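You operate a simulated robot arm through the tools that you are given. There is no shell and no other tool.

Carry out the task below with a simulated robot arm. There is one attempt and no reset: what you move stays moved.

Task
The motor runs in reverse: swap its plug safely and restart it.
Fine: stopped and power off while the plug moves to the other socket.

It is judged by the outcome, as a careful person would: the job done as asked, and still so three seconds after it is handed in. It fails if anything else is knocked over, pushed out of place, dropped, spilled or broken.

Robot
A 7-joint arm with a fingered hand, fixed in place. Base frame: the origin is on the floor under the middle of its stand, x ahead of it, y to its left, z up. Lengths are in m, angles in rad, forces in N, time in s.
It reaches about 1.228 m from its shoulder. Its first joint turns from -2.007 to 2.007 rad. Payload 5 kg.
The TCP is the grasp point between the finger pads, 0.032 m short of the fingertips. In the tool frame z runs along the fingers and y along their closing line. The gripper opens to 0.16 m; its body begins 0.089 m behind the TCP. The gripper is a hand of 4 fingers: y runs from the thumb to the fingers, the wrist lies at [0, 0, -0.267] in the tool frame, and closing takes about 1.5 s.
Orientation is told as [roll, pitch, yaw] about the base's x, y, z axes, in that order, counted from this pose: with the fingers straight down and closing along the base's y, the tool's x points along the base's -x, its y along +y and its z along -z.

Tools
- The arm moves only by the tool apply_moves. Its argument "commands" is a list of rows, each a list of 7 numbers: the finger opening in m, from 0 to 0.16, then the shift along the base's x, y, z in m, then the turn, a rotation vector about the base's x, y, z in degrees. In form: [[hand, x, y, z, ax, ay, az], ...]. A call has 1 to 20 rows; each row is the pose to reach, as a shift and turn from the pose commanded when the call began. Rows are played at 5 a second. More than 0.05 m and 0.15 rad between two rows, or a gripper value outside its range, and nothing of the call is played. Where a pose cannot be reached the arm comes as near as it can. A force on the tool above 40 N (or 10 N above the force at the start of the call, whichever is more), or a blocked arm, ends the call early, and 0.2 s more pass. Each finger travels about 0.045 m/s and halts on what it meets, pressing with about 21 N; the grip force reading is that of the motor and also rises with nothing between the fingers. The clock runs only during rows and for 0.2 s after the last one: add rows that repeat a pose to give the fingers time. It gives the time, the measured TCP pose, the force on the tool (base axes), the opening and the grip force at its end, in the units of the frame above (readings bear some noise), with the torque about the TCP (base axes, N m) and any sound that the robot's microphone picked up, and new pictures: "show" is both (left out), scene, wrist or none.
- Cameras (640 x 400 px; columns grow to the right, rows downward): "scene" is fixed at [0.0506, -0.5001, 1.4473]; the picture's right is [0.92, -0.40, 0.00], its down [-0.15, -0.35, -0.93] and it looks along [0.37, 0.85, -0.38] (base axes); focal length 349 px, centre (320, 200). "wrist" rides on the gripper at [0.08, -0.004, -0.114] in the tool frame; the picture's right is [0.05, 1.00, 0.00], its down [-0.82, 0.04, -0.58] and it looks along [-0.58, 0.03, 0.82] (tool axes); focal length 265 px, centre (320, 200).
- lift_body(by): slides the trunk up (or, below 0, down) by that many m; the arm rides with it, the base frame stays. It gives what a move gives, with no picture.
- grasp_type(shape): the hand has 4 fingers and takes this shape, open, in about a second: jaw (thumb against the fingers, like two jaws); tri (thumb and two fingers); tip (a fingertip pinch); poke (one finger out to press); point (the index stretched); flat (the hand flat); cup (the hand cupped); fist (a fist). The gripper value then closes the fingers along that shape, each until it touches; the sizes above hold for jaw. It gives what a move gives, with no picture.
- pixel_to_xyz(camera, pixels): there is no depth. For up to 12 entries [column, row, z] of the newest picture of that camera ("zoom" is the newest enlarged one), the place [x, y] in the base frame at which the ray of that pixel passes the height z, good to about 0.003 m. No time passes.
- enlarge(camera, box): a new picture of the part [left, top, right, bottom] of that camera's present view, enlarged. No time passes.
- close_job(): hands the job in; it is judged then, once.

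Leave the gripper open and the arm clear of the work at the hand-in unless told otherwise.

The tools are called after "Emit:" by a JSON object that holds its "op" and its "data". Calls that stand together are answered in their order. apply_moves: Moves the arm, as the interface text tells. Its arguments: {"type":"object","properties":{"commands":{"type":"array","items":{"type":"array","items":{"type":"number"}}},"show":{"type":"string","enum":["both","scene","wrist","none"]}},"required":["commands"]} The other tools are called the same way: lift_body (by) moves the trunk up or down; grasp_type (shape) gives the hand a shape; pixel_to_xyz (camera, pixels) gives the place at which the rays of pixels pass given heights; enlarge (camera, box) takes an enlarged picture of a part of a camera's view; close_job () hands the job in.

At the start:

```text
t: 0.0
position: [0.3411, 0.3742, 1.1462]
tcp_rot: [-0.001, 0.0, 0.002]
force: [0.2, -0.2, -0.8]
moment: [0.02, 0.01, 0.0]
opening: 0.1599
grasp_force: 0.1
shape: jaw
trunk travel left (down, up): [-0.675, 0.315]
```

scene: 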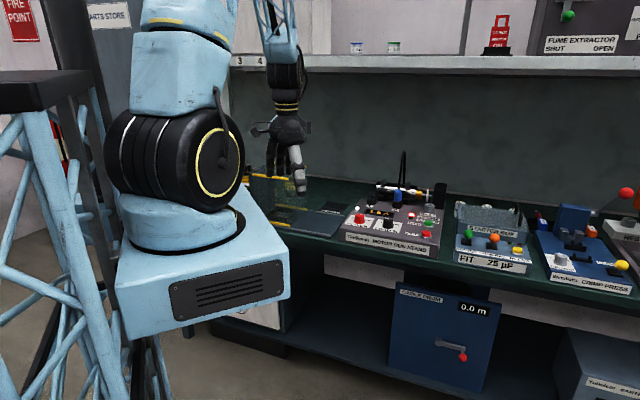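
wrist: 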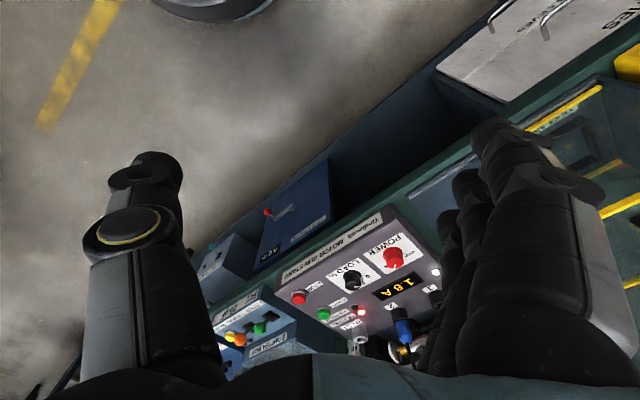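

I see the motor run stand at about (395, 220) in the scene picture and at (370, 280) in the wrist picture. I'll enlarge both to read the panel.

Emit:
{"op": "enlarge", "data": {"camera": "scene", "box": [330, 150, 460, 260]}}

Emit:
{"op": "enlarge", "data": {"camera": "wrist", "box": [260, 190, 480, 380]}}

```text
3.64 times, centred on (395, 205) of scene
```

zoom: 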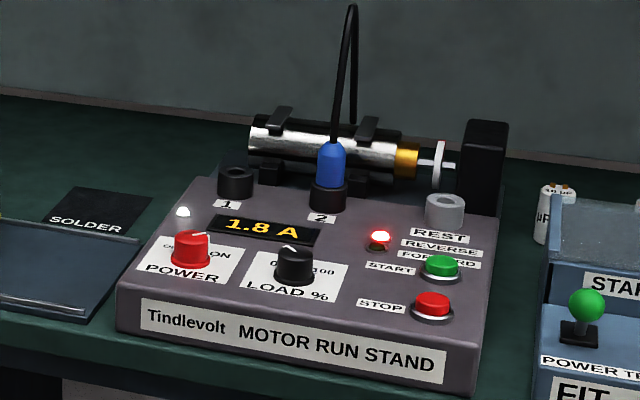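

```text
2.11 times, centred on (370, 285) of wrist
```

zoom: 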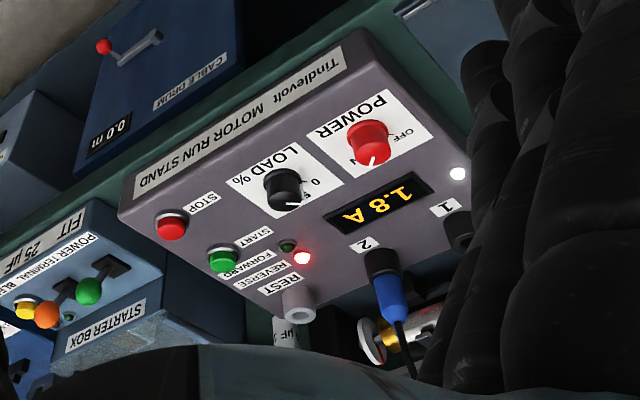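

The panel shows plug (blue) in socket 2, socket 1 to its left, POWER knob (red) ON, LOAD knob, STOP (red), START (green), and the REVERSE lamp lit. To find the heights, I'll triangulate features from both cameras.

Emit:
{"op": "pixel_to_xyz", "data": {"camera": "scene", "pixels": [[359.3, 218.2, 0.8], [359.3, 218.2, 1.0], [425.9, 232.3, 0.8], [425.9, 232.3, 1.0], [428.5, 223, 0.8], [428.5, 223, 1.0], [397.7, 205.3, 0.8], [397.7, 205.3, 1.0], [371.9, 201.2, 0.8], [371.9, 201.2, 1.0]]}}

Emit:
{"op": "pixel_to_xyz", "data": {"camera": "wrist", "pixels": [[394.6, 256.6, 0.8], [394.6, 256.6, 1.0], [299.4, 297.3, 0.8], [299.4, 297.3, 1.0], [323.8, 313.4, 0.8], [323.8, 313.4, 1.0], [400, 314, 0.8], [400, 314, 1.0]]}}

```text
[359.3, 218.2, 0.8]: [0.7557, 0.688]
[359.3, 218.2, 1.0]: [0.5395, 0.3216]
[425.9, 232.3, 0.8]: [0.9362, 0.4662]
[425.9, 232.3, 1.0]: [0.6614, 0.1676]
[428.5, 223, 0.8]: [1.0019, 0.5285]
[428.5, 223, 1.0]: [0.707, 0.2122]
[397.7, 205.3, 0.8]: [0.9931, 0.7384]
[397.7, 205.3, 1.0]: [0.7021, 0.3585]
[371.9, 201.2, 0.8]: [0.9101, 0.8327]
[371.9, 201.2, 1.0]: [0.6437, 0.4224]
```

```text
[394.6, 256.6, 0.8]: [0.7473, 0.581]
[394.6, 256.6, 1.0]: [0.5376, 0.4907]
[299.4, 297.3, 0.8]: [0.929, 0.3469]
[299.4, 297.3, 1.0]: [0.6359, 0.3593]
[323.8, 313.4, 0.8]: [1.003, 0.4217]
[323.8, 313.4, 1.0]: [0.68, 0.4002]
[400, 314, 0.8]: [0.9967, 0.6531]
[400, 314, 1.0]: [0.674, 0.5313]
```

Triangulated estimates are: POWER knob about (0.669, 0.546, 0.877), STOP (0.82, 0.352, 0.877), START (0.89, 0.414, 0.873), socket 2 (0.893, 0.613, 0.866). The bench's depth direction is at about 40° yaw. I'll move the hand to a viewing position in front of the stand, turned 40°, staying high.

Emit:
{"op": "apply_moves", "data": {"commands": [[0.16, 0.043, -0.003, 0, 0, 0, 5.7], [0.16, 0.087, -0.006, 0, 0, 0, 11.4], [0.16, 0.13, -0.01, 0, 0, 0, 17.1], [0.16, 0.174, -0.013, 0, 0, 0, 22.8], [0.16, 0.218, -0.016, 0, 0, 0, 28.5], [0.16, 0.261, -0.02, 0, 0, 0, 34.2], [0.16, 0.305, -0.023, 0, 0, 0, 40], [0.16, 0.305, -0.023, 0, 0, 0, 40]], "show": "both"}}

```text
t: 1.8
position: [0.6465, 0.3526, 1.1469]
tcp_rot: [0.0, 0.0, 0.699]
force: [-0.1, 1.3, -0.4]
moment: [0.0, 0.0, 0.0]
opening: 0.1599
grasp_force: 0.1
shape: jaw
trunk travel left (down, up): [-0.675, 0.315]
```

scene: 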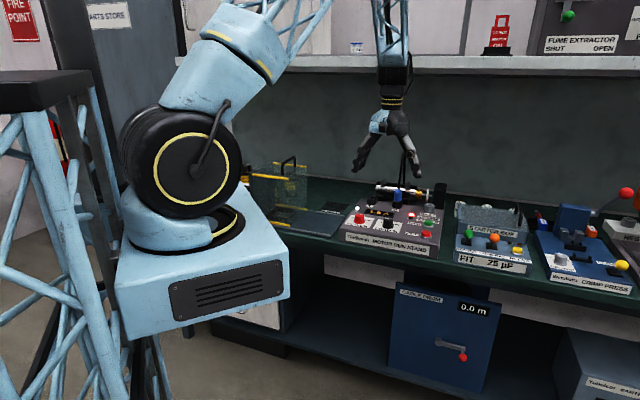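
wrist: 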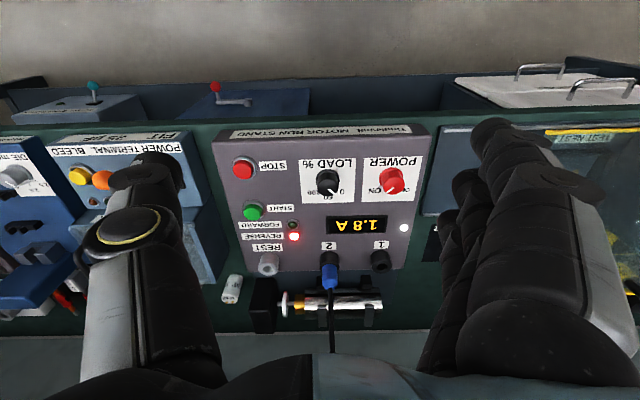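

The stand is now nicely framed and square in the wrist view. I'll enlarge it.

Emit:
{"op": "enlarge", "data": {"camera": "wrist", "box": [205, 115, 445, 265]}}

Emit:
{"op": "enlarge", "data": {"camera": "wrist", "box": [220, 225, 440, 355]}}

Emit:
{"op": "enlarge", "data": {"camera": "scene", "box": [330, 150, 460, 260]}}

```text
2.67 times, centred on (325, 190) of wrist
```

zoom: 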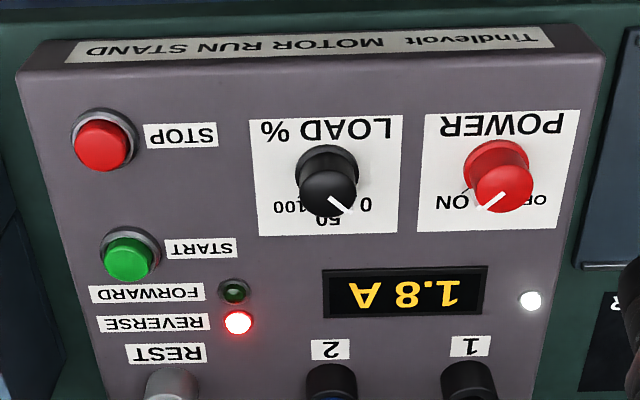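

```text
2.91 times, centred on (330, 290) of wrist
```

zoom: 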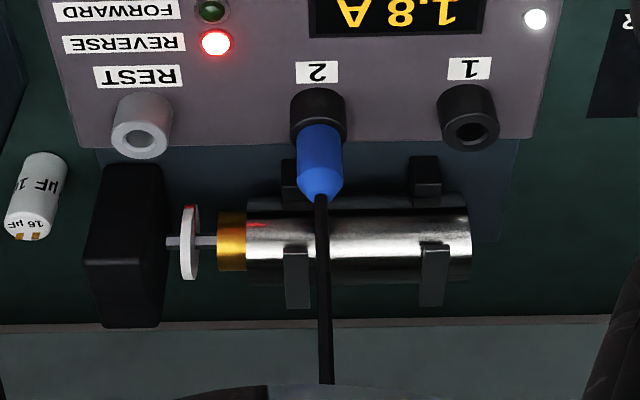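

```text
3.64 times, centred on (395, 205) of scene
```

zoom: 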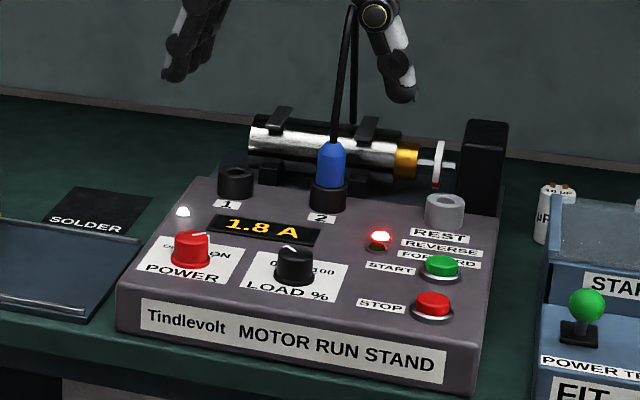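

The pointers read as POWER at ON (operator's upper right), LOAD between 0 and 50, and the motor clearly running in reverse. I'll triangulate all the features again from this better view.

Emit:
{"op": "pixel_to_xyz", "data": {"camera": "wrist", "pixels": [[242.6, 169.4, 0.85], [242.6, 169.4, 0.9], [253.1, 211.7, 0.85], [253.1, 211.7, 0.9], [394.3, 185.5, 0.85], [394.3, 185.5, 0.9], [380.9, 265.9, 0.85], [380.9, 265.9, 0.9], [269.9, 268.4, 0.85], [269.9, 268.4, 0.9], [329.3, 259.1, 0.85], [329.3, 259.1, 0.9]]}}

Emit:
{"op": "pixel_to_xyz", "data": {"camera": "scene", "pixels": [[426, 232.5, 0.85], [426, 232.5, 0.9], [428.5, 222.3, 0.85], [428.5, 222.3, 0.9], [359.3, 216, 0.85], [359.3, 216, 0.9], [372.2, 197.9, 0.85], [372.2, 197.9, 0.9], [429.3, 205.8, 0.85], [429.3, 205.8, 0.9], [397.2, 201.4, 0.85], [397.2, 201.4, 0.9]]}}

```text
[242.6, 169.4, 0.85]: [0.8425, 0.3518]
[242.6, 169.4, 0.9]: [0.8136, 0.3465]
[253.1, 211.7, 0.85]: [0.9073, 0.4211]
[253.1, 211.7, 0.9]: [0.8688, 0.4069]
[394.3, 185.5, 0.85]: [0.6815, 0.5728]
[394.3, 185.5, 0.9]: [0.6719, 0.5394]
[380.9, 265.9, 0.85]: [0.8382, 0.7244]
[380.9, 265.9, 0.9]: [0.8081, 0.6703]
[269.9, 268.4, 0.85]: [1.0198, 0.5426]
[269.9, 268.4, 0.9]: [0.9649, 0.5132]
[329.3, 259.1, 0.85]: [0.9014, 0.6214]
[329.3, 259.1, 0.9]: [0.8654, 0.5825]
```

```text
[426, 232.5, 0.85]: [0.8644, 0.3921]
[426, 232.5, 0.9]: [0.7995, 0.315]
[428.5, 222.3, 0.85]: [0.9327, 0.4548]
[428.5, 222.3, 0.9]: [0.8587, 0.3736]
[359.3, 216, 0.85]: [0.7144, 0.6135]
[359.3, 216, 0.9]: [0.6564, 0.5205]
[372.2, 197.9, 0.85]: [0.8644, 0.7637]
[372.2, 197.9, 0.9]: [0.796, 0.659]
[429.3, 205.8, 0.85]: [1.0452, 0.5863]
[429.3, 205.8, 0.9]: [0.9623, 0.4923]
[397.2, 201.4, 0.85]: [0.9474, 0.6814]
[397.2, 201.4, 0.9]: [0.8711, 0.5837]
```

Consistent positions now: STOP (0.826, 0.349, 0.879), START (0.886, 0.413, 0.878), POWER knob top (0.675, 0.550, 0.884), socket 1 (0.816, 0.684, 0.887), socket 2 roughly (0.892, 0.609), REST (0.981, 0.522, 0.886). The stand appears to be yawed about 45°. Next I'll take the poke shape to see where its fingertip lies.

Emit:
{"op": "grasp_type", "data": {"shape": "poke"}}

Emit:
{"op": "apply_moves", "data": {"commands": [[0.16, 0, 0, 0, 0, 0, 2.5], [0.16, 0, 0, 0, 0, 0, 5]], "show": "both"}}

```text
t: 2.7
position: [0.646, 0.3527, 1.1464]
tcp_rot: [0.0, -0.001, 0.697]
force: [0.2, -0.6, 0.6]
moment: [-0.02, 0.01, 0.02]
opening: 0.0
grasp_force: 0.0
shape: poke
trunk travel left (down, up): [-0.675, 0.315]
```

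```text
t: 3.3
position: [0.6458, 0.3525, 1.1468]
tcp_rot: [0.001, 0.0, 0.787]
force: [0.0, 0.2, 0.3]
moment: [0.03, 0.0, 0.0]
opening: 0.0002
grasp_force: 0.0
shape: poke
trunk travel left (down, up): [-0.675, 0.315]
```

scene: 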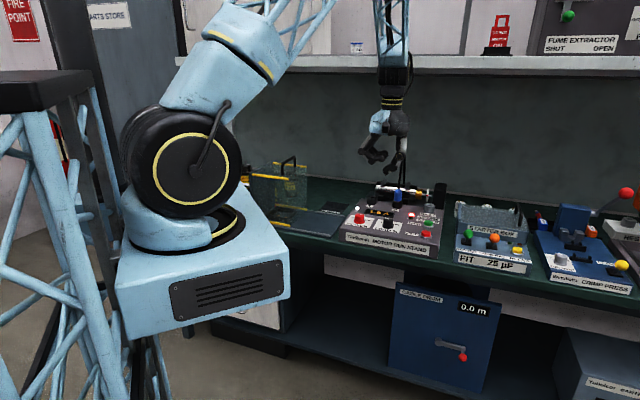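
wrist: 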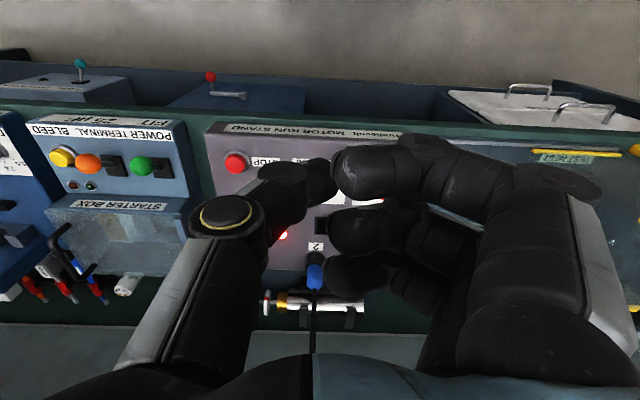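

I see the hand in "poke", but it is unclear which finger is out. I'll enlarge both views.

Emit:
{"op": "enlarge", "data": {"camera": "scene", "box": [345, 80, 445, 190]}}

Emit:
{"op": "enlarge", "data": {"camera": "wrist", "box": [180, 110, 500, 310]}}

```text
3.64 times, centred on (395, 135) of scene
```

zoom: 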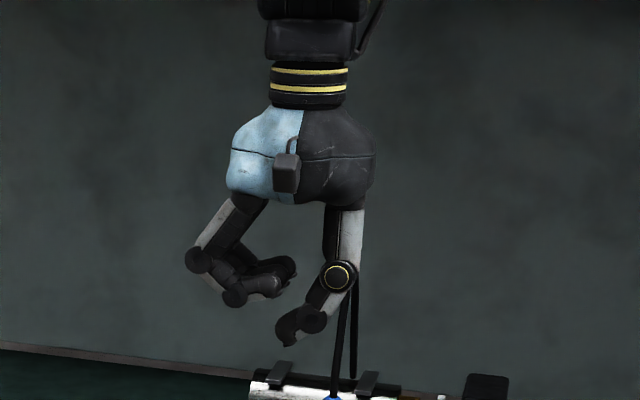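

```text
2.00 times, centred on (340, 210) of wrist
```

zoom: 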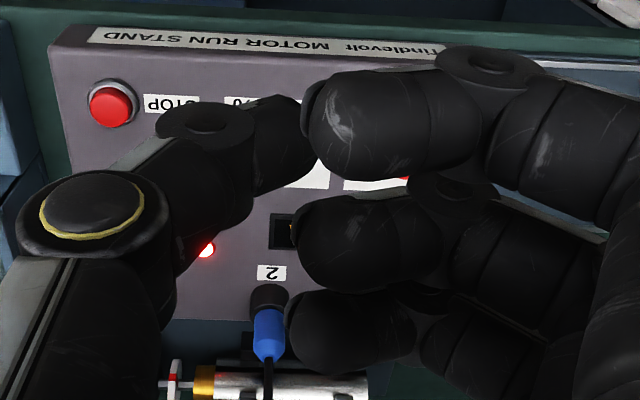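

In poke, the thumb tip is the lowest point, roughly on the tool axis and 0.03 m below the TCP, and the other fingers are curled. I'll hover above STOP at TCP z 1.0 and check the alignment.

Emit:
{"op": "apply_moves", "data": {"commands": [[0.0, 0.031, -0.001, -0.02, 0, 0, 0], [0.0, 0.062, -0.002, -0.045, 0, 0, 0], [0.0, 0.093, -0.004, -0.07, 0, 0, 0], [0.0, 0.124, -0.005, -0.095, 0, 0, 0], [0.0, 0.155, -0.006, -0.12, 0, 0, 0], [0.0, 0.184, -0.007, -0.147, 0, 0, 0], [0.0, 0.184, -0.007, -0.187, 0, 0, 0]], "show": "both"}}

```text
t: 4.9
position: [0.8299, 0.3457, 0.9592]
tcp_rot: [0.001, -0.001, 0.785]
force: [-0.7, 0.6, -0.2]
moment: [0.04, 0.01, -0.01]
opening: 0.0
grasp_force: 0.1
shape: jaw
trunk travel left (down, up): [-0.675, 0.315]
```

scene: 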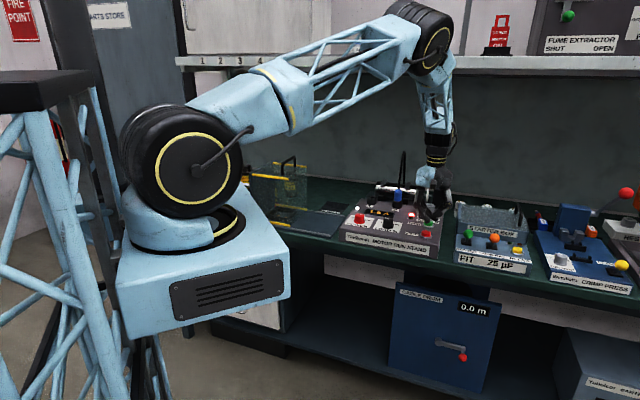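
wrist: 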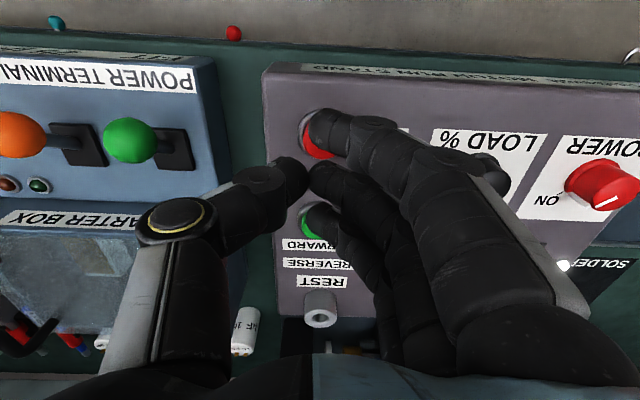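

The shape reading has gone back to "jaw" because I changed the gripper value, so the hand is now a closed jaw. I'll rise a little and take the poke shape again, keeping the value at 0.16 as it was when poke held.

Emit:
{"op": "apply_moves", "data": {"commands": [[0.0, 0, 0, 0.04, 0, 0, 0]], "show": "none"}}

Emit:
{"op": "grasp_type", "data": {"shape": "poke"}}

Emit:
{"op": "apply_moves", "data": {"commands": [[0.16, 0, 0, -0.02, 0, 0, 0], [0.16, 0, 0, -0.04, 0, 0, 0]], "show": "both"}}

```text
t: 5.3
position: [0.8293, 0.3444, 1.0025]
tcp_rot: [0.0, 0.003, 0.786]
force: [0.5, 1.3, 0.2]
moment: [0.02, 0.01, 0.01]
opening: 0.0
grasp_force: 8.1
shape: jaw
trunk travel left (down, up): [-0.675, 0.315]
```

```text
t: 6.2
position: [0.831, 0.3456, 1.0016]
tcp_rot: [0.001, -0.001, 0.784]
force: [-1.1, 1.1, 0.7]
moment: [-0.01, -0.01, 0.01]
opening: 0.0
grasp_force: 0.0
shape: poke
trunk travel left (down, up): [-0.675, 0.315]
```

```text
t: 6.8
position: [0.8304, 0.3442, 0.9586]
tcp_rot: [-0.001, 0.001, 0.784]
force: [-0.9, 0.0, -0.4]
moment: [-0.03, 0.01, -0.03]
opening: 0.0003
grasp_force: 0.0
shape: poke
trunk travel left (down, up): [-0.675, 0.315]
```

scene: 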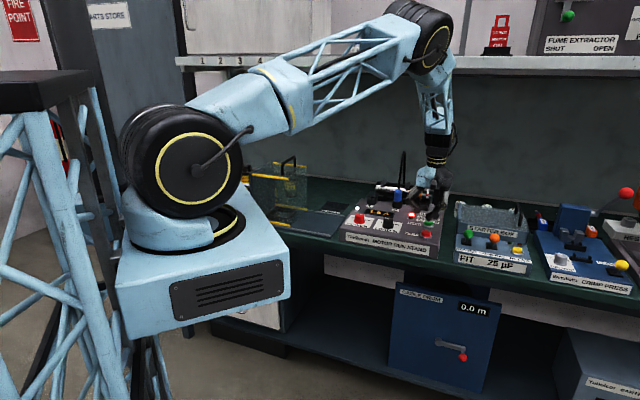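
wrist: 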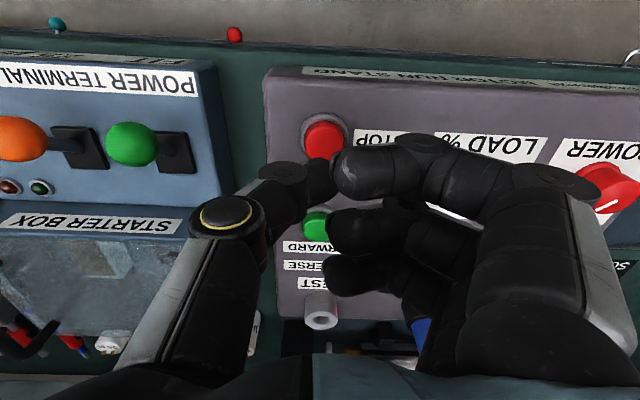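

Poke holds with 0.16. The thumb tip is near (322, 180) and the STOP button is at (323, 140) in the wrist view. I'll enlarge both to check alignment.

Emit:
{"op": "enlarge", "data": {"camera": "scene", "box": [380, 160, 460, 250]}}

Emit:
{"op": "pixel_to_xyz", "data": {"camera": "wrist", "pixels": [[323, 140, 0.87], [323, 140, 0.88], [318, 224, 0.87], [318, 224, 0.88], [322, 180, 0.93], [320, 308, 0.887]]}}

Emit:
{"op": "enlarge", "data": {"camera": "wrist", "box": [230, 90, 430, 240]}}

```text
4.44 times, centred on (420, 205) of scene
```

zoom: 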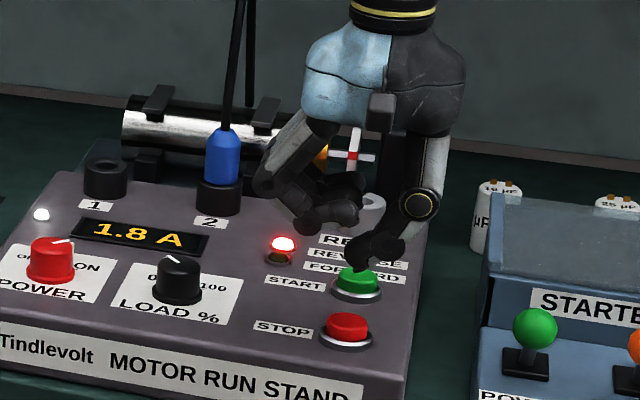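

```text
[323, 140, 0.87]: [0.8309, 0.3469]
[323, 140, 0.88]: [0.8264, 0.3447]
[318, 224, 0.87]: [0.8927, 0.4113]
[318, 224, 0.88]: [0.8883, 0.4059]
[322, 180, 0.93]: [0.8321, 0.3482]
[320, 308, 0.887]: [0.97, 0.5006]
```

```text
2.67 times, centred on (330, 165) of wrist
```

zoom: 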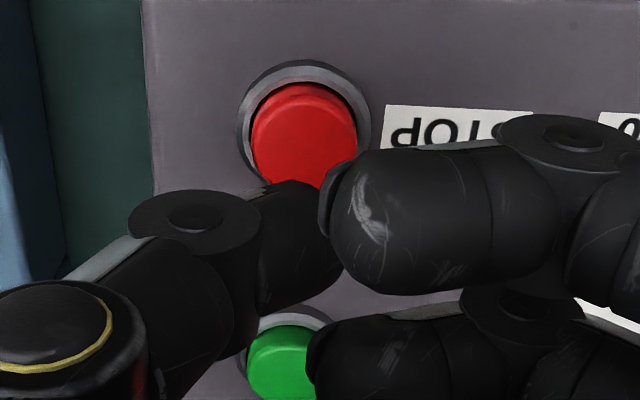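

Emit:
{"op": "pixel_to_xyz", "data": {"camera": "scene", "pixels": [[429, 219.4, 0.92], [429, 219.4, 0.93], [429, 219.4, 0.94], [426.6, 230, 0.87], [426.6, 230, 0.88]]}}

Emit:
{"op": "pixel_to_xyz", "data": {"camera": "wrist", "pixels": [[325, 180, 0.92], [325, 180, 0.93], [325, 180, 0.94]]}}

```text
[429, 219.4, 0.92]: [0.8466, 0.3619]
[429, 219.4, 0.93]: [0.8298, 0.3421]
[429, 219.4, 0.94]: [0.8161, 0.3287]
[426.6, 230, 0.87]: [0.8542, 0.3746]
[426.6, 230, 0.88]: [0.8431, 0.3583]
```

```text
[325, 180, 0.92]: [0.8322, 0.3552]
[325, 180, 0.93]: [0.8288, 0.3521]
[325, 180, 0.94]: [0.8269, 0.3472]
```

The thumb tip is at about (0.83, 0.345, 0.928), right over STOP (0.828, 0.346, top 0.879). I'll press down gently in small steps.

Emit:
{"op": "apply_moves", "data": {"commands": [[0.16, -0.001, 0.001, -0.02, 0, 0, 0], [0.16, -0.002, 0.001, -0.036, 0, 0, 0], [0.16, -0.002, 0.001, -0.044, 0, 0, 0], [0.16, -0.002, 0.001, -0.05, 0, 0, 0], [0.16, -0.002, 0.001, -0.054, 0, 0, 0]], "show": "both"}}

```text
t: 8.0
position: [0.8271, 0.3455, 0.9063]
tcp_rot: [-0.001, 0.001, 0.785]
force: [-0.7, 0.2, 2.3]
moment: [0.0, 0.01, 0.01]
opening: 0.0001
grasp_force: 0.1
shape: poke
trunk travel left (down, up): [-0.675, 0.315]
heard: click
```

scene: 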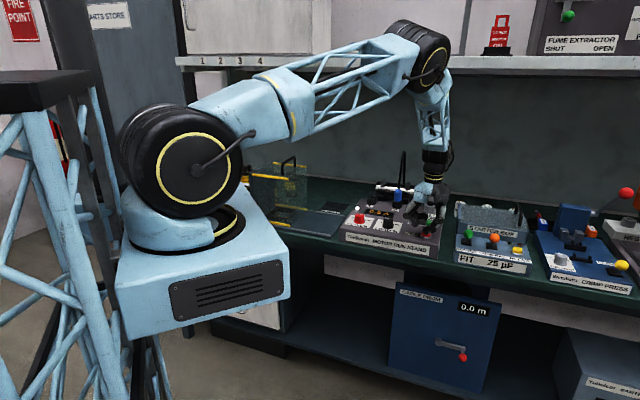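
wrist: 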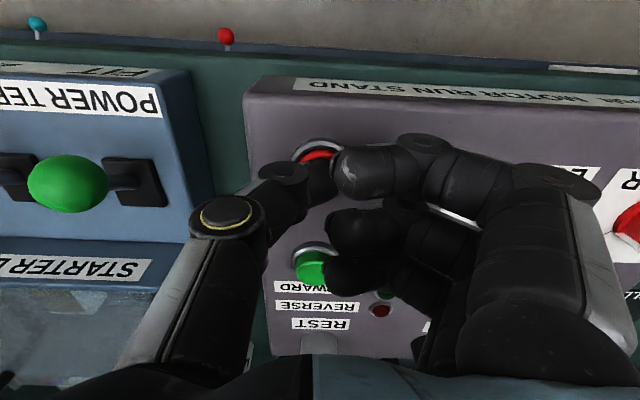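

A click was heard with 2.3 N, and the REVERSE lamp at (380, 310) now looks dark. I'll rise and check that the motor has stopped.

Emit:
{"op": "apply_moves", "data": {"commands": [[0.16, 0, 0, 0.02, 0, 0, 0], [0.16, 0, 0, 0.06, 0, 0, 0], [0.16, -0.02, -0.02, 0.1, 0, 0, 0], [0.16, -0.05, -0.02, 0.14, 0, 0, 0], [0.16, -0.09, 0.0, 0.16, 0, 0, 0], [0.16, -0.12, 0.03, 0.16, 0, 0, 0], [0.16, -0.12, 0.03, 0.16, 0, 0, 0]], "show": "both"}}

Emit:
{"op": "enlarge", "data": {"camera": "scene", "box": [330, 150, 460, 260]}}

```text
t: 9.6
position: [0.7086, 0.3741, 1.0633]
tcp_rot: [-0.001, 0.0, 0.786]
force: [0.4, 0.8, 0.5]
moment: [-0.02, -0.01, 0.0]
opening: 0.0
grasp_force: 0.2
shape: poke
trunk travel left (down, up): [-0.675, 0.315]
```

scene: 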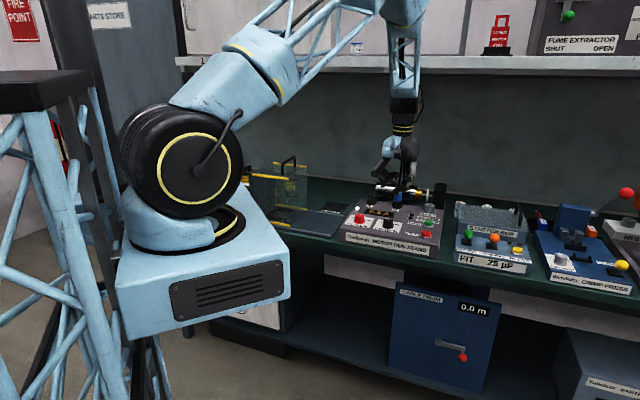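
wrist: 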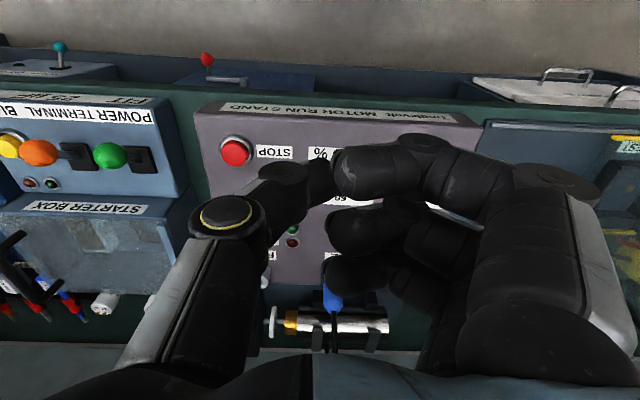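

```text
3.64 times, centred on (395, 205) of scene
```

zoom: 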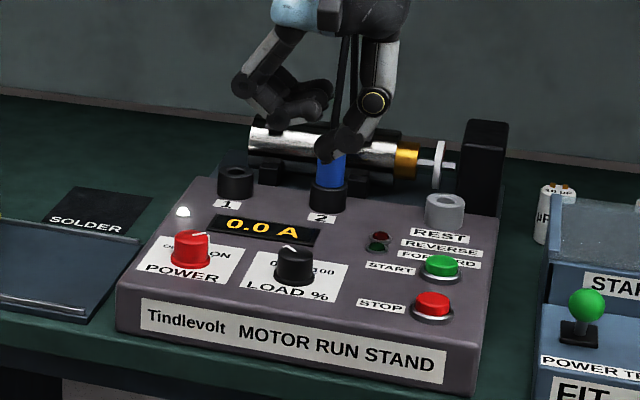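

The ammeter shows 0.0 A and the REVERSE lamp is off, so the motor is stopped while the power lamp is still on. Next I'll open into jaw shape and hover over the POWER knob for a closer view.

Emit:
{"op": "grasp_type", "data": {"shape": "jaw"}}

Emit:
{"op": "apply_moves", "data": {"commands": [[0.16, -0.01, 0.04, 0, 0, 0, 0], [0.16, -0.02, 0.08, 0, 0, 0, 0], [0.16, -0.03, 0.12, -0.01, 0, 0, 0], [0.16, -0.034, 0.15, -0.02, 0, 0, 0], [0.16, -0.034, 0.176, -0.03, 0, 0, 0], [0.16, -0.034, 0.176, -0.03, 0, 0, 0]], "show": "both"}}

Emit:
{"op": "enlarge", "data": {"camera": "wrist", "box": [180, 90, 460, 270]}}

```text
t: 10.5
position: [0.7087, 0.3749, 1.0636]
tcp_rot: [0.0, 0.001, 0.784]
force: [-0.3, -0.4, 0.4]
moment: [0.01, 0.02, -0.02]
opening: 0.16
grasp_force: 0.1
shape: jaw
trunk travel left (down, up): [-0.675, 0.315]
```

```text
t: 11.9
position: [0.6756, 0.5528, 1.0367]
tcp_rot: [-0.001, 0.001, 0.786]
force: [-0.1, 0.7, -0.4]
moment: [0.01, 0.02, 0.02]
opening: 0.1601
grasp_force: 0.0
shape: jaw
trunk travel left (down, up): [-0.675, 0.315]
```

scene: 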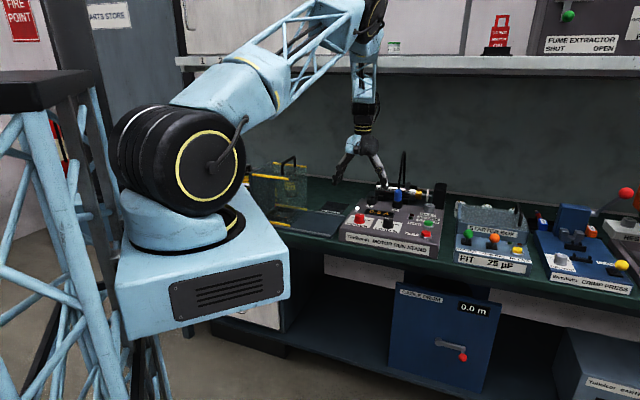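
wrist: 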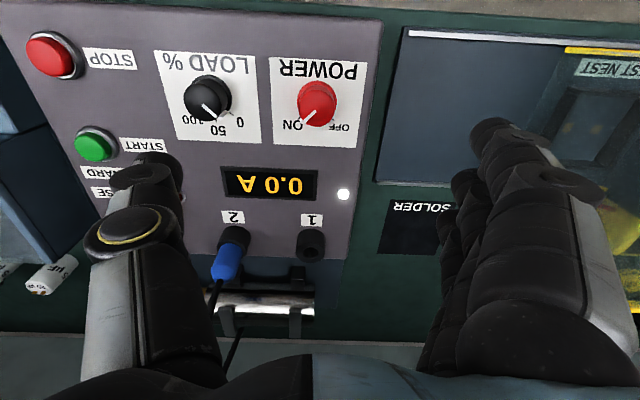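

```text
2.22 times, centred on (320, 180) of wrist
```

zoom: 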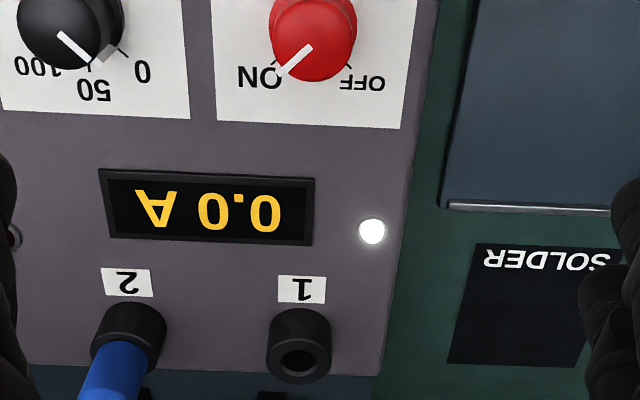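

Emit:
{"op": "enlarge", "data": {"camera": "wrist", "box": [255, 55, 375, 145]}}

Emit:
{"op": "enlarge", "data": {"camera": "scene", "box": [335, 185, 405, 245]}}

```text
4.44 times, centred on (315, 100) of wrist
```

zoom: 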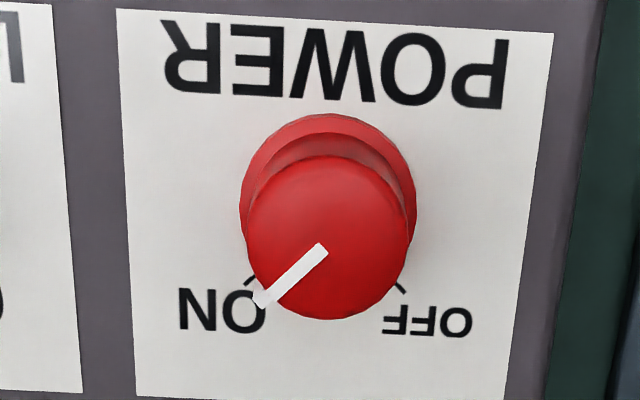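

```text
6.67 times, centred on (370, 215) of scene
```

zoom: 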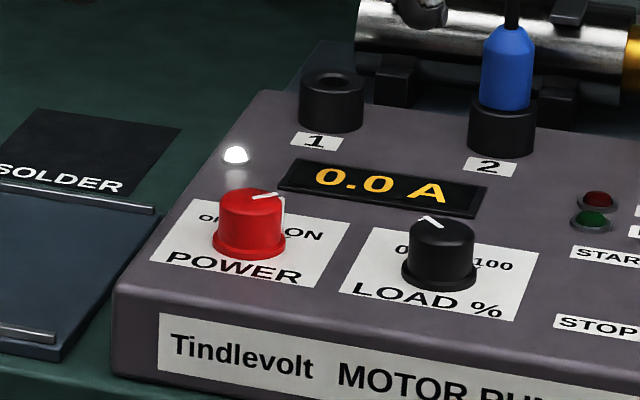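

The knob is about 0.037 m across and 0.03 m tall, with ON at 45° to the operator's right of forward and OFF at 45° to the left, so it needs a quarter turn counter-clockwise seen from above. I'll try the "tri" shape for the knob and look at it, turning the hand to yaw 0 so that there is room for the quarter turn.

Emit:
{"op": "pixel_to_xyz", "data": {"camera": "wrist", "pixels": [[316.8, 109, 0.88], [316.8, 109, 0.89], [316.8, 101.3, 0.855], [316.8, 101.3, 0.865]]}}

Emit:
{"op": "grasp_type", "data": {"shape": "tri"}}

Emit:
{"op": "apply_moves", "data": {"commands": [[0.16, 0, 0, 0, 0, 0, -7.5], [0.16, 0, 0, 0, 0, 0, -15], [0.16, 0, 0, 0, 0, 0, -22.5], [0.16, 0, 0, 0, 0, 0, -30], [0.16, 0, 0, 0, 0, 0, -37.5], [0.16, 0, 0, 0, 0, 0, -45], [0.16, 0, 0, 0, 0, 0, -45]], "show": "both"}}

```text
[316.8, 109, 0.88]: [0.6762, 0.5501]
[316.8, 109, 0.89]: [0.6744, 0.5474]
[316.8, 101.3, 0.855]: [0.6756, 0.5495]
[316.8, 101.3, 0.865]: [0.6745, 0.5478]
```

```text
t: 12.8
position: [0.6755, 0.5538, 1.0366]
tcp_rot: [0.0, 0.0, 0.785]
force: [0.1, 0.2, -0.4]
moment: [0.01, 0.0, 0.01]
opening: 0.1602
grasp_force: 0.1
shape: tri
trunk travel left (down, up): [-0.675, 0.315]
```

```text
t: 14.4
position: [0.6759, 0.5515, 1.0354]
tcp_rot: [-0.001, 0.0, -0.004]
force: [1.3, 0.1, -0.2]
moment: [-0.02, 0.03, 0.0]
opening: 0.1598
grasp_force: 0.0
shape: tri
trunk travel left (down, up): [-0.675, 0.315]
```

scene: 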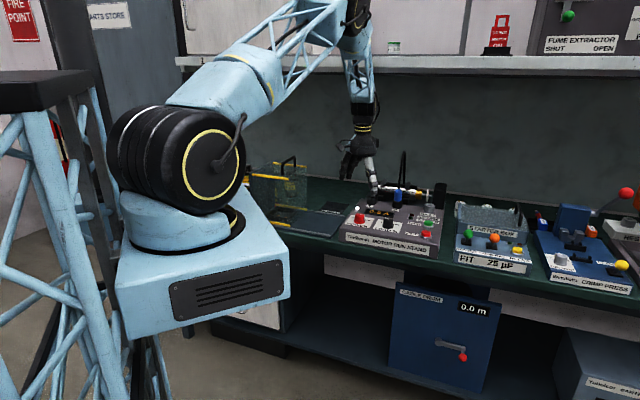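
wrist: 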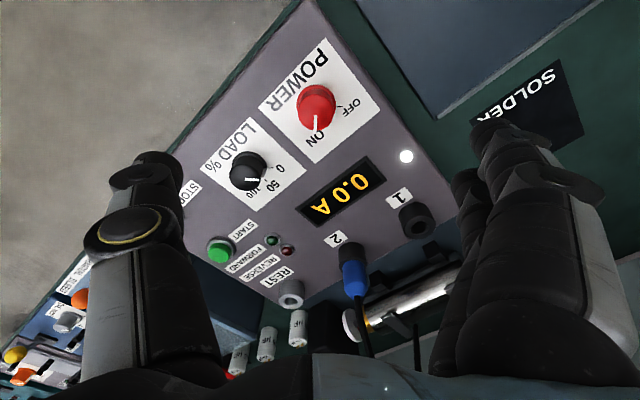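

Tri leaves the thumb opposing the middle finger on the tool axis. The knob centre is (0.6755, 0.549). I'll narrow the opening to 0.08 and go down to TCP z 0.94, just above the knob, then check.

Emit:
{"op": "apply_moves", "data": {"commands": [[0.14, 0, -0.001, -0.02, 0, 0, 0], [0.12, 0, -0.002, -0.04, 0, 0, 0], [0.1, 0, -0.002, -0.06, 0, 0, 0], [0.08, 0, -0.002, -0.08, 0, 0, 0], [0.08, 0, -0.002, -0.097, 0, 0, 0], [0.08, 0, -0.002, -0.097, 0, 0, 0], [0.08, 0, -0.002, -0.097, 0, 0, 0]], "show": "both"}}

Emit:
{"op": "enlarge", "data": {"camera": "scene", "box": [320, 155, 420, 245]}}

Emit:
{"op": "enlarge", "data": {"camera": "wrist", "box": [200, 60, 460, 230]}}

```text
t: 16.0
position: [0.6753, 0.5504, 0.9378]
tcp_rot: [0.001, 0.0, 0.001]
force: [-0.3, 0.4, 0.4]
moment: [0.04, -0.04, 0.06]
opening: 0.0807
grasp_force: 0.0
shape: tri
trunk travel left (down, up): [-0.675, 0.315]
```

scene: 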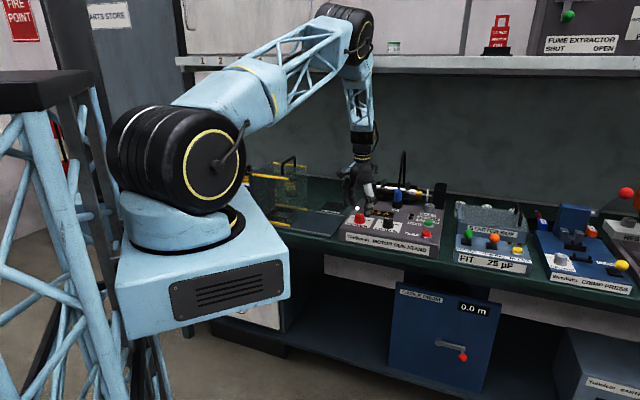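
wrist: 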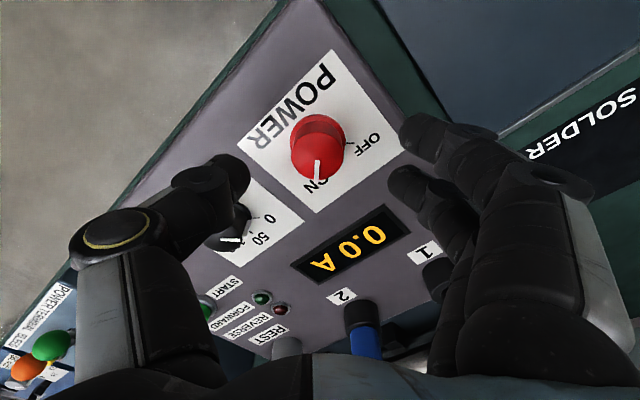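

```text
4.44 times, centred on (370, 200) of scene
```

zoom: 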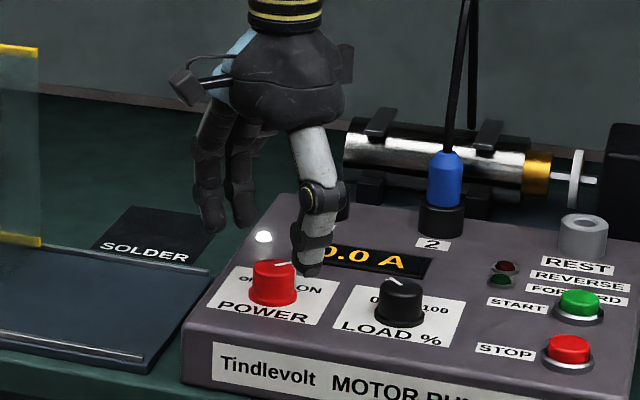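

```text
2.35 times, centred on (330, 145) of wrist
```

zoom: 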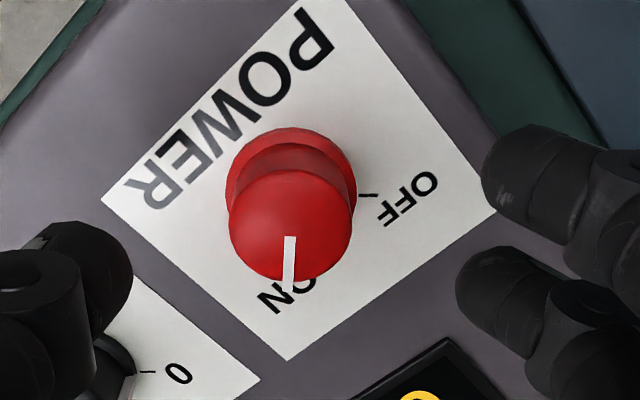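

The knob sits between thumb and fingers and the thumb tip appears to be at about z 0.90. I'll descend 0.038 m so that the tips end just above the panel (about 0.862), then close on the knob.

Emit:
{"op": "apply_moves", "data": {"commands": [[0.08, 0, -0.001, -0.015, 0, 0, 0], [0.08, 0, -0.001, -0.03, 0, 0, 0], [0.08, 0, -0.001, -0.038, 0, 0, 0], [0.08, 0, -0.001, -0.038, 0, 0, 0]], "show": "both"}}

Emit:
{"op": "enlarge", "data": {"camera": "scene", "box": [320, 155, 420, 245]}}

```text
t: 17.0
position: [0.674, 0.5491, 0.8984]
tcp_rot: [0.001, -0.001, 0.001]
force: [0.0, 0.3, -0.8]
moment: [0.02, -0.01, 0.0]
opening: 0.0806
grasp_force: 0.0
shape: tri
trunk travel left (down, up): [-0.675, 0.315]
```

scene: 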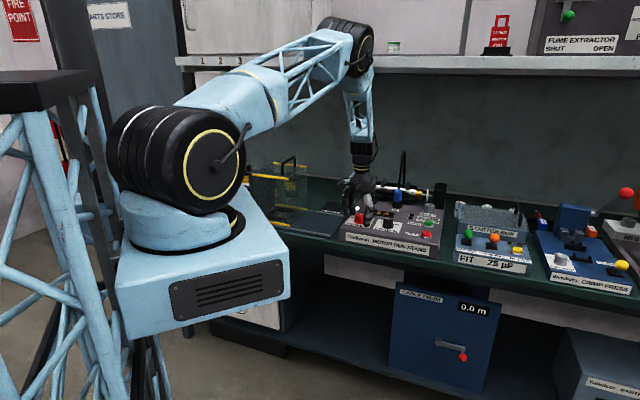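
wrist: 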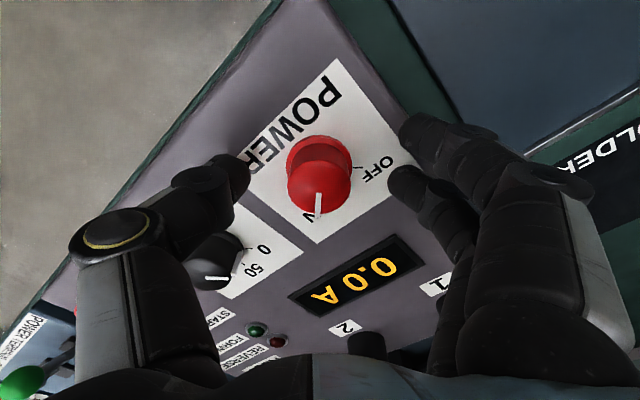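

```text
4.44 times, centred on (370, 200) of scene
```

zoom: 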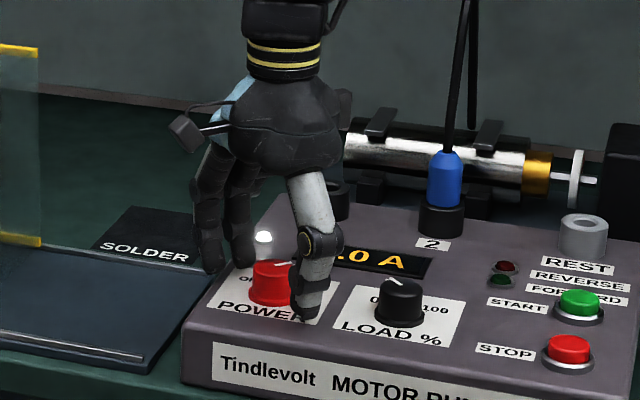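

The thumb tip is just above the panel, with the knob centred. Now I'll close on the knob slowly, 3 mm higher to be safe.

Emit:
{"op": "apply_moves", "data": {"commands": [[0.07, 0, 0, 0.003, 0, 0, 0], [0.06, 0, 0, 0.003, 0, 0, 0], [0.05, 0, 0, 0.003, 0, 0, 0], [0.04, 0, 0, 0.003, 0, 0, 0], [0.03, 0, 0, 0.003, 0, 0, 0], [0.02, 0, 0, 0.003, 0, 0, 0], [0.02, 0, 0, 0.003, 0, 0, 0], [0.02, 0, 0, 0.003, 0, 0, 0]], "show": "both"}}

Emit:
{"op": "enlarge", "data": {"camera": "wrist", "box": [200, 90, 460, 260]}}

```text
t: 18.8
position: [0.6752, 0.5469, 0.9017]
tcp_rot: [-0.002, 0.0, 0.0]
force: [-1.2, -5.8, -1.3]
moment: [-0.05, 0.01, 0.0]
opening: 0.0188
grasp_force: 20.8
shape: tri
trunk travel left (down, up): [-0.675, 0.315]
```

scene: 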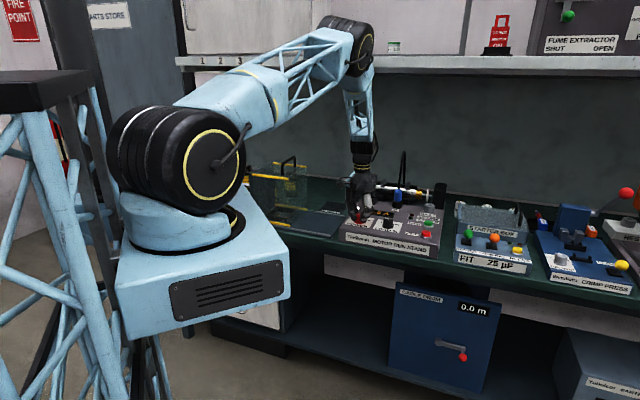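
wrist: 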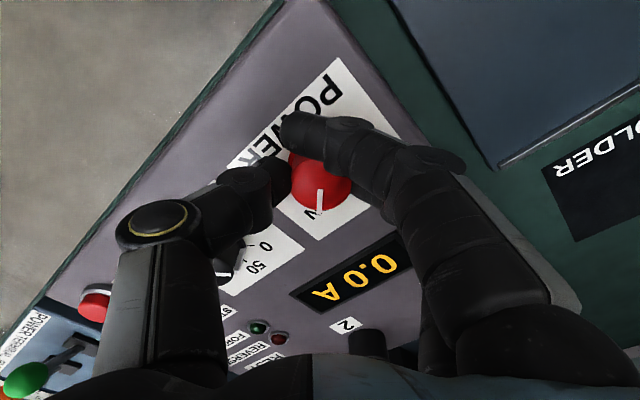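

```text
2.35 times, centred on (330, 175) of wrist
```

zoom: 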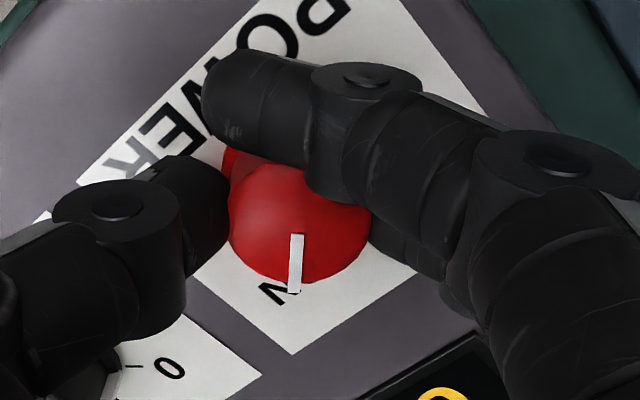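

The thumb and middle finger hold the knob and the index wraps beside it. I'll turn counter-clockwise by 45° first and check.

Emit:
{"op": "apply_moves", "data": {"commands": [[0.02, 0, 0, 0, 0, 0, 7.5], [0.02, 0, 0, 0, 0, 0, 15], [0.02, 0, 0, 0, 0, 0, 22.5], [0.02, 0, 0, 0, 0, 0, 30], [0.02, 0, 0, 0, 0, 0, 37.5], [0.02, 0, 0, 0, 0, 0, 45], [0.02, 0, 0, 0, 0, 0, 45]], "show": "both"}}

Emit:
{"op": "enlarge", "data": {"camera": "wrist", "box": [200, 90, 460, 260]}}

```text
t: 20.4
position: [0.676, 0.5494, 0.9028]
tcp_rot: [0.001, 0.001, 0.786]
force: [4.4, -8.9, -9.0]
moment: [-0.15, -0.01, -0.01]
opening: 0.0184
grasp_force: 21.1
shape: tri
trunk travel left (down, up): [-0.675, 0.315]
```

scene: 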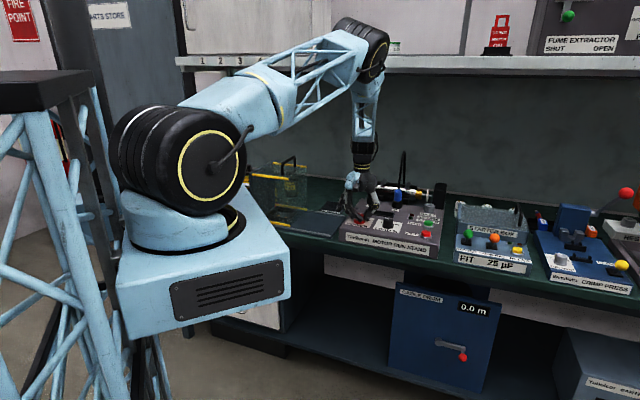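
wrist: 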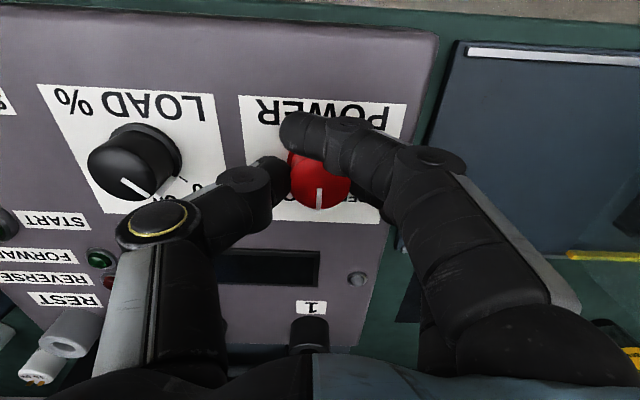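

```text
2.35 times, centred on (330, 175) of wrist
```

zoom: 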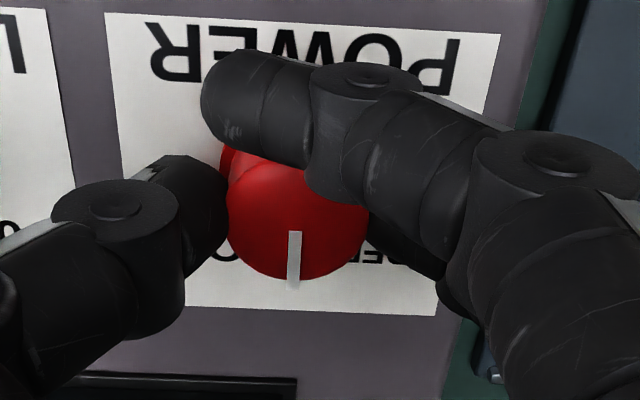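

The knob turns with the hand: the pointer is now straight ahead, and the display and power lamp are already dark. I'll finish the turn to OFF with the other 45°.

Emit:
{"op": "apply_moves", "data": {"commands": [[0.02, 0, 0, 0, 0, 0, 7.5], [0.02, 0, 0, 0, 0, 0, 15], [0.02, 0, 0, 0, 0, 0, 22.5], [0.02, 0, 0, 0, 0, 0, 30], [0.02, 0, 0, 0, 0, 0, 37.5], [0.02, 0, 0, 0, 0, 0, 45], [0.02, 0, 0, 0, 0, 0, 45]], "show": "both"}}

Emit:
{"op": "enlarge", "data": {"camera": "wrist", "box": [200, 90, 460, 260]}}

```text
t: 22.0
position: [0.6748, 0.548, 0.9024]
tcp_rot: [0.0, 0.0, 1.573]
force: [8.5, -5.7, -8.4]
moment: [-0.06, -0.08, -0.03]
opening: 0.0182
grasp_force: 21.0
shape: tri
trunk travel left (down, up): [-0.675, 0.315]
```

scene: 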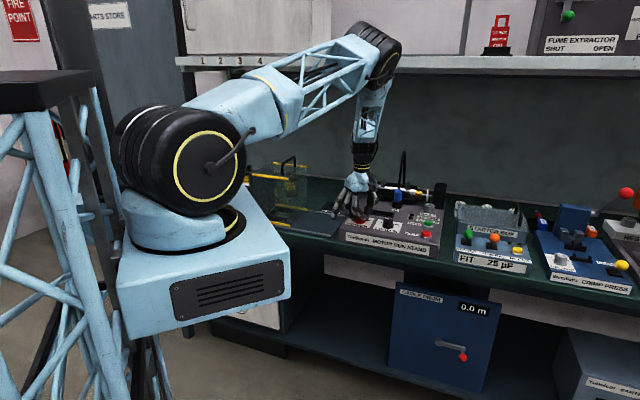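
wrist: 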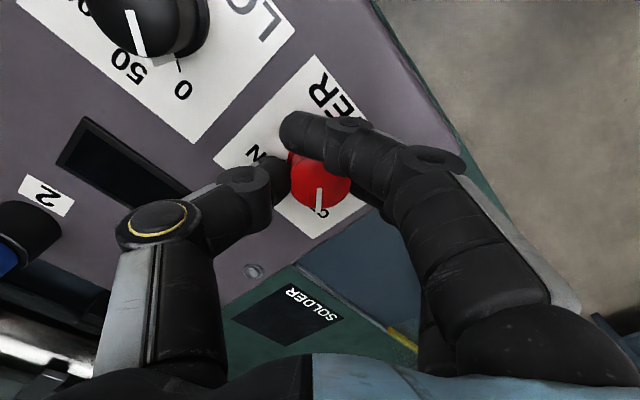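

```text
2.35 times, centred on (330, 175) of wrist
```

zoom: 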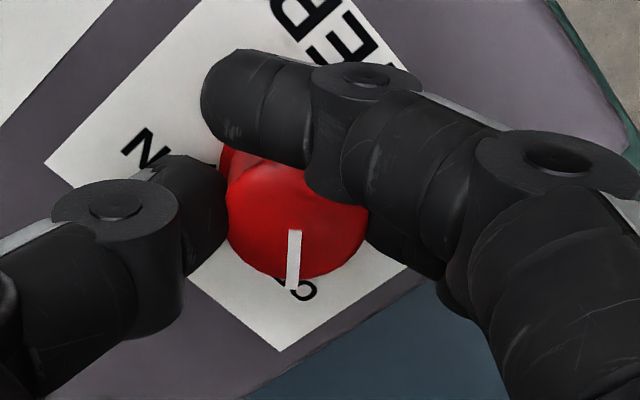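

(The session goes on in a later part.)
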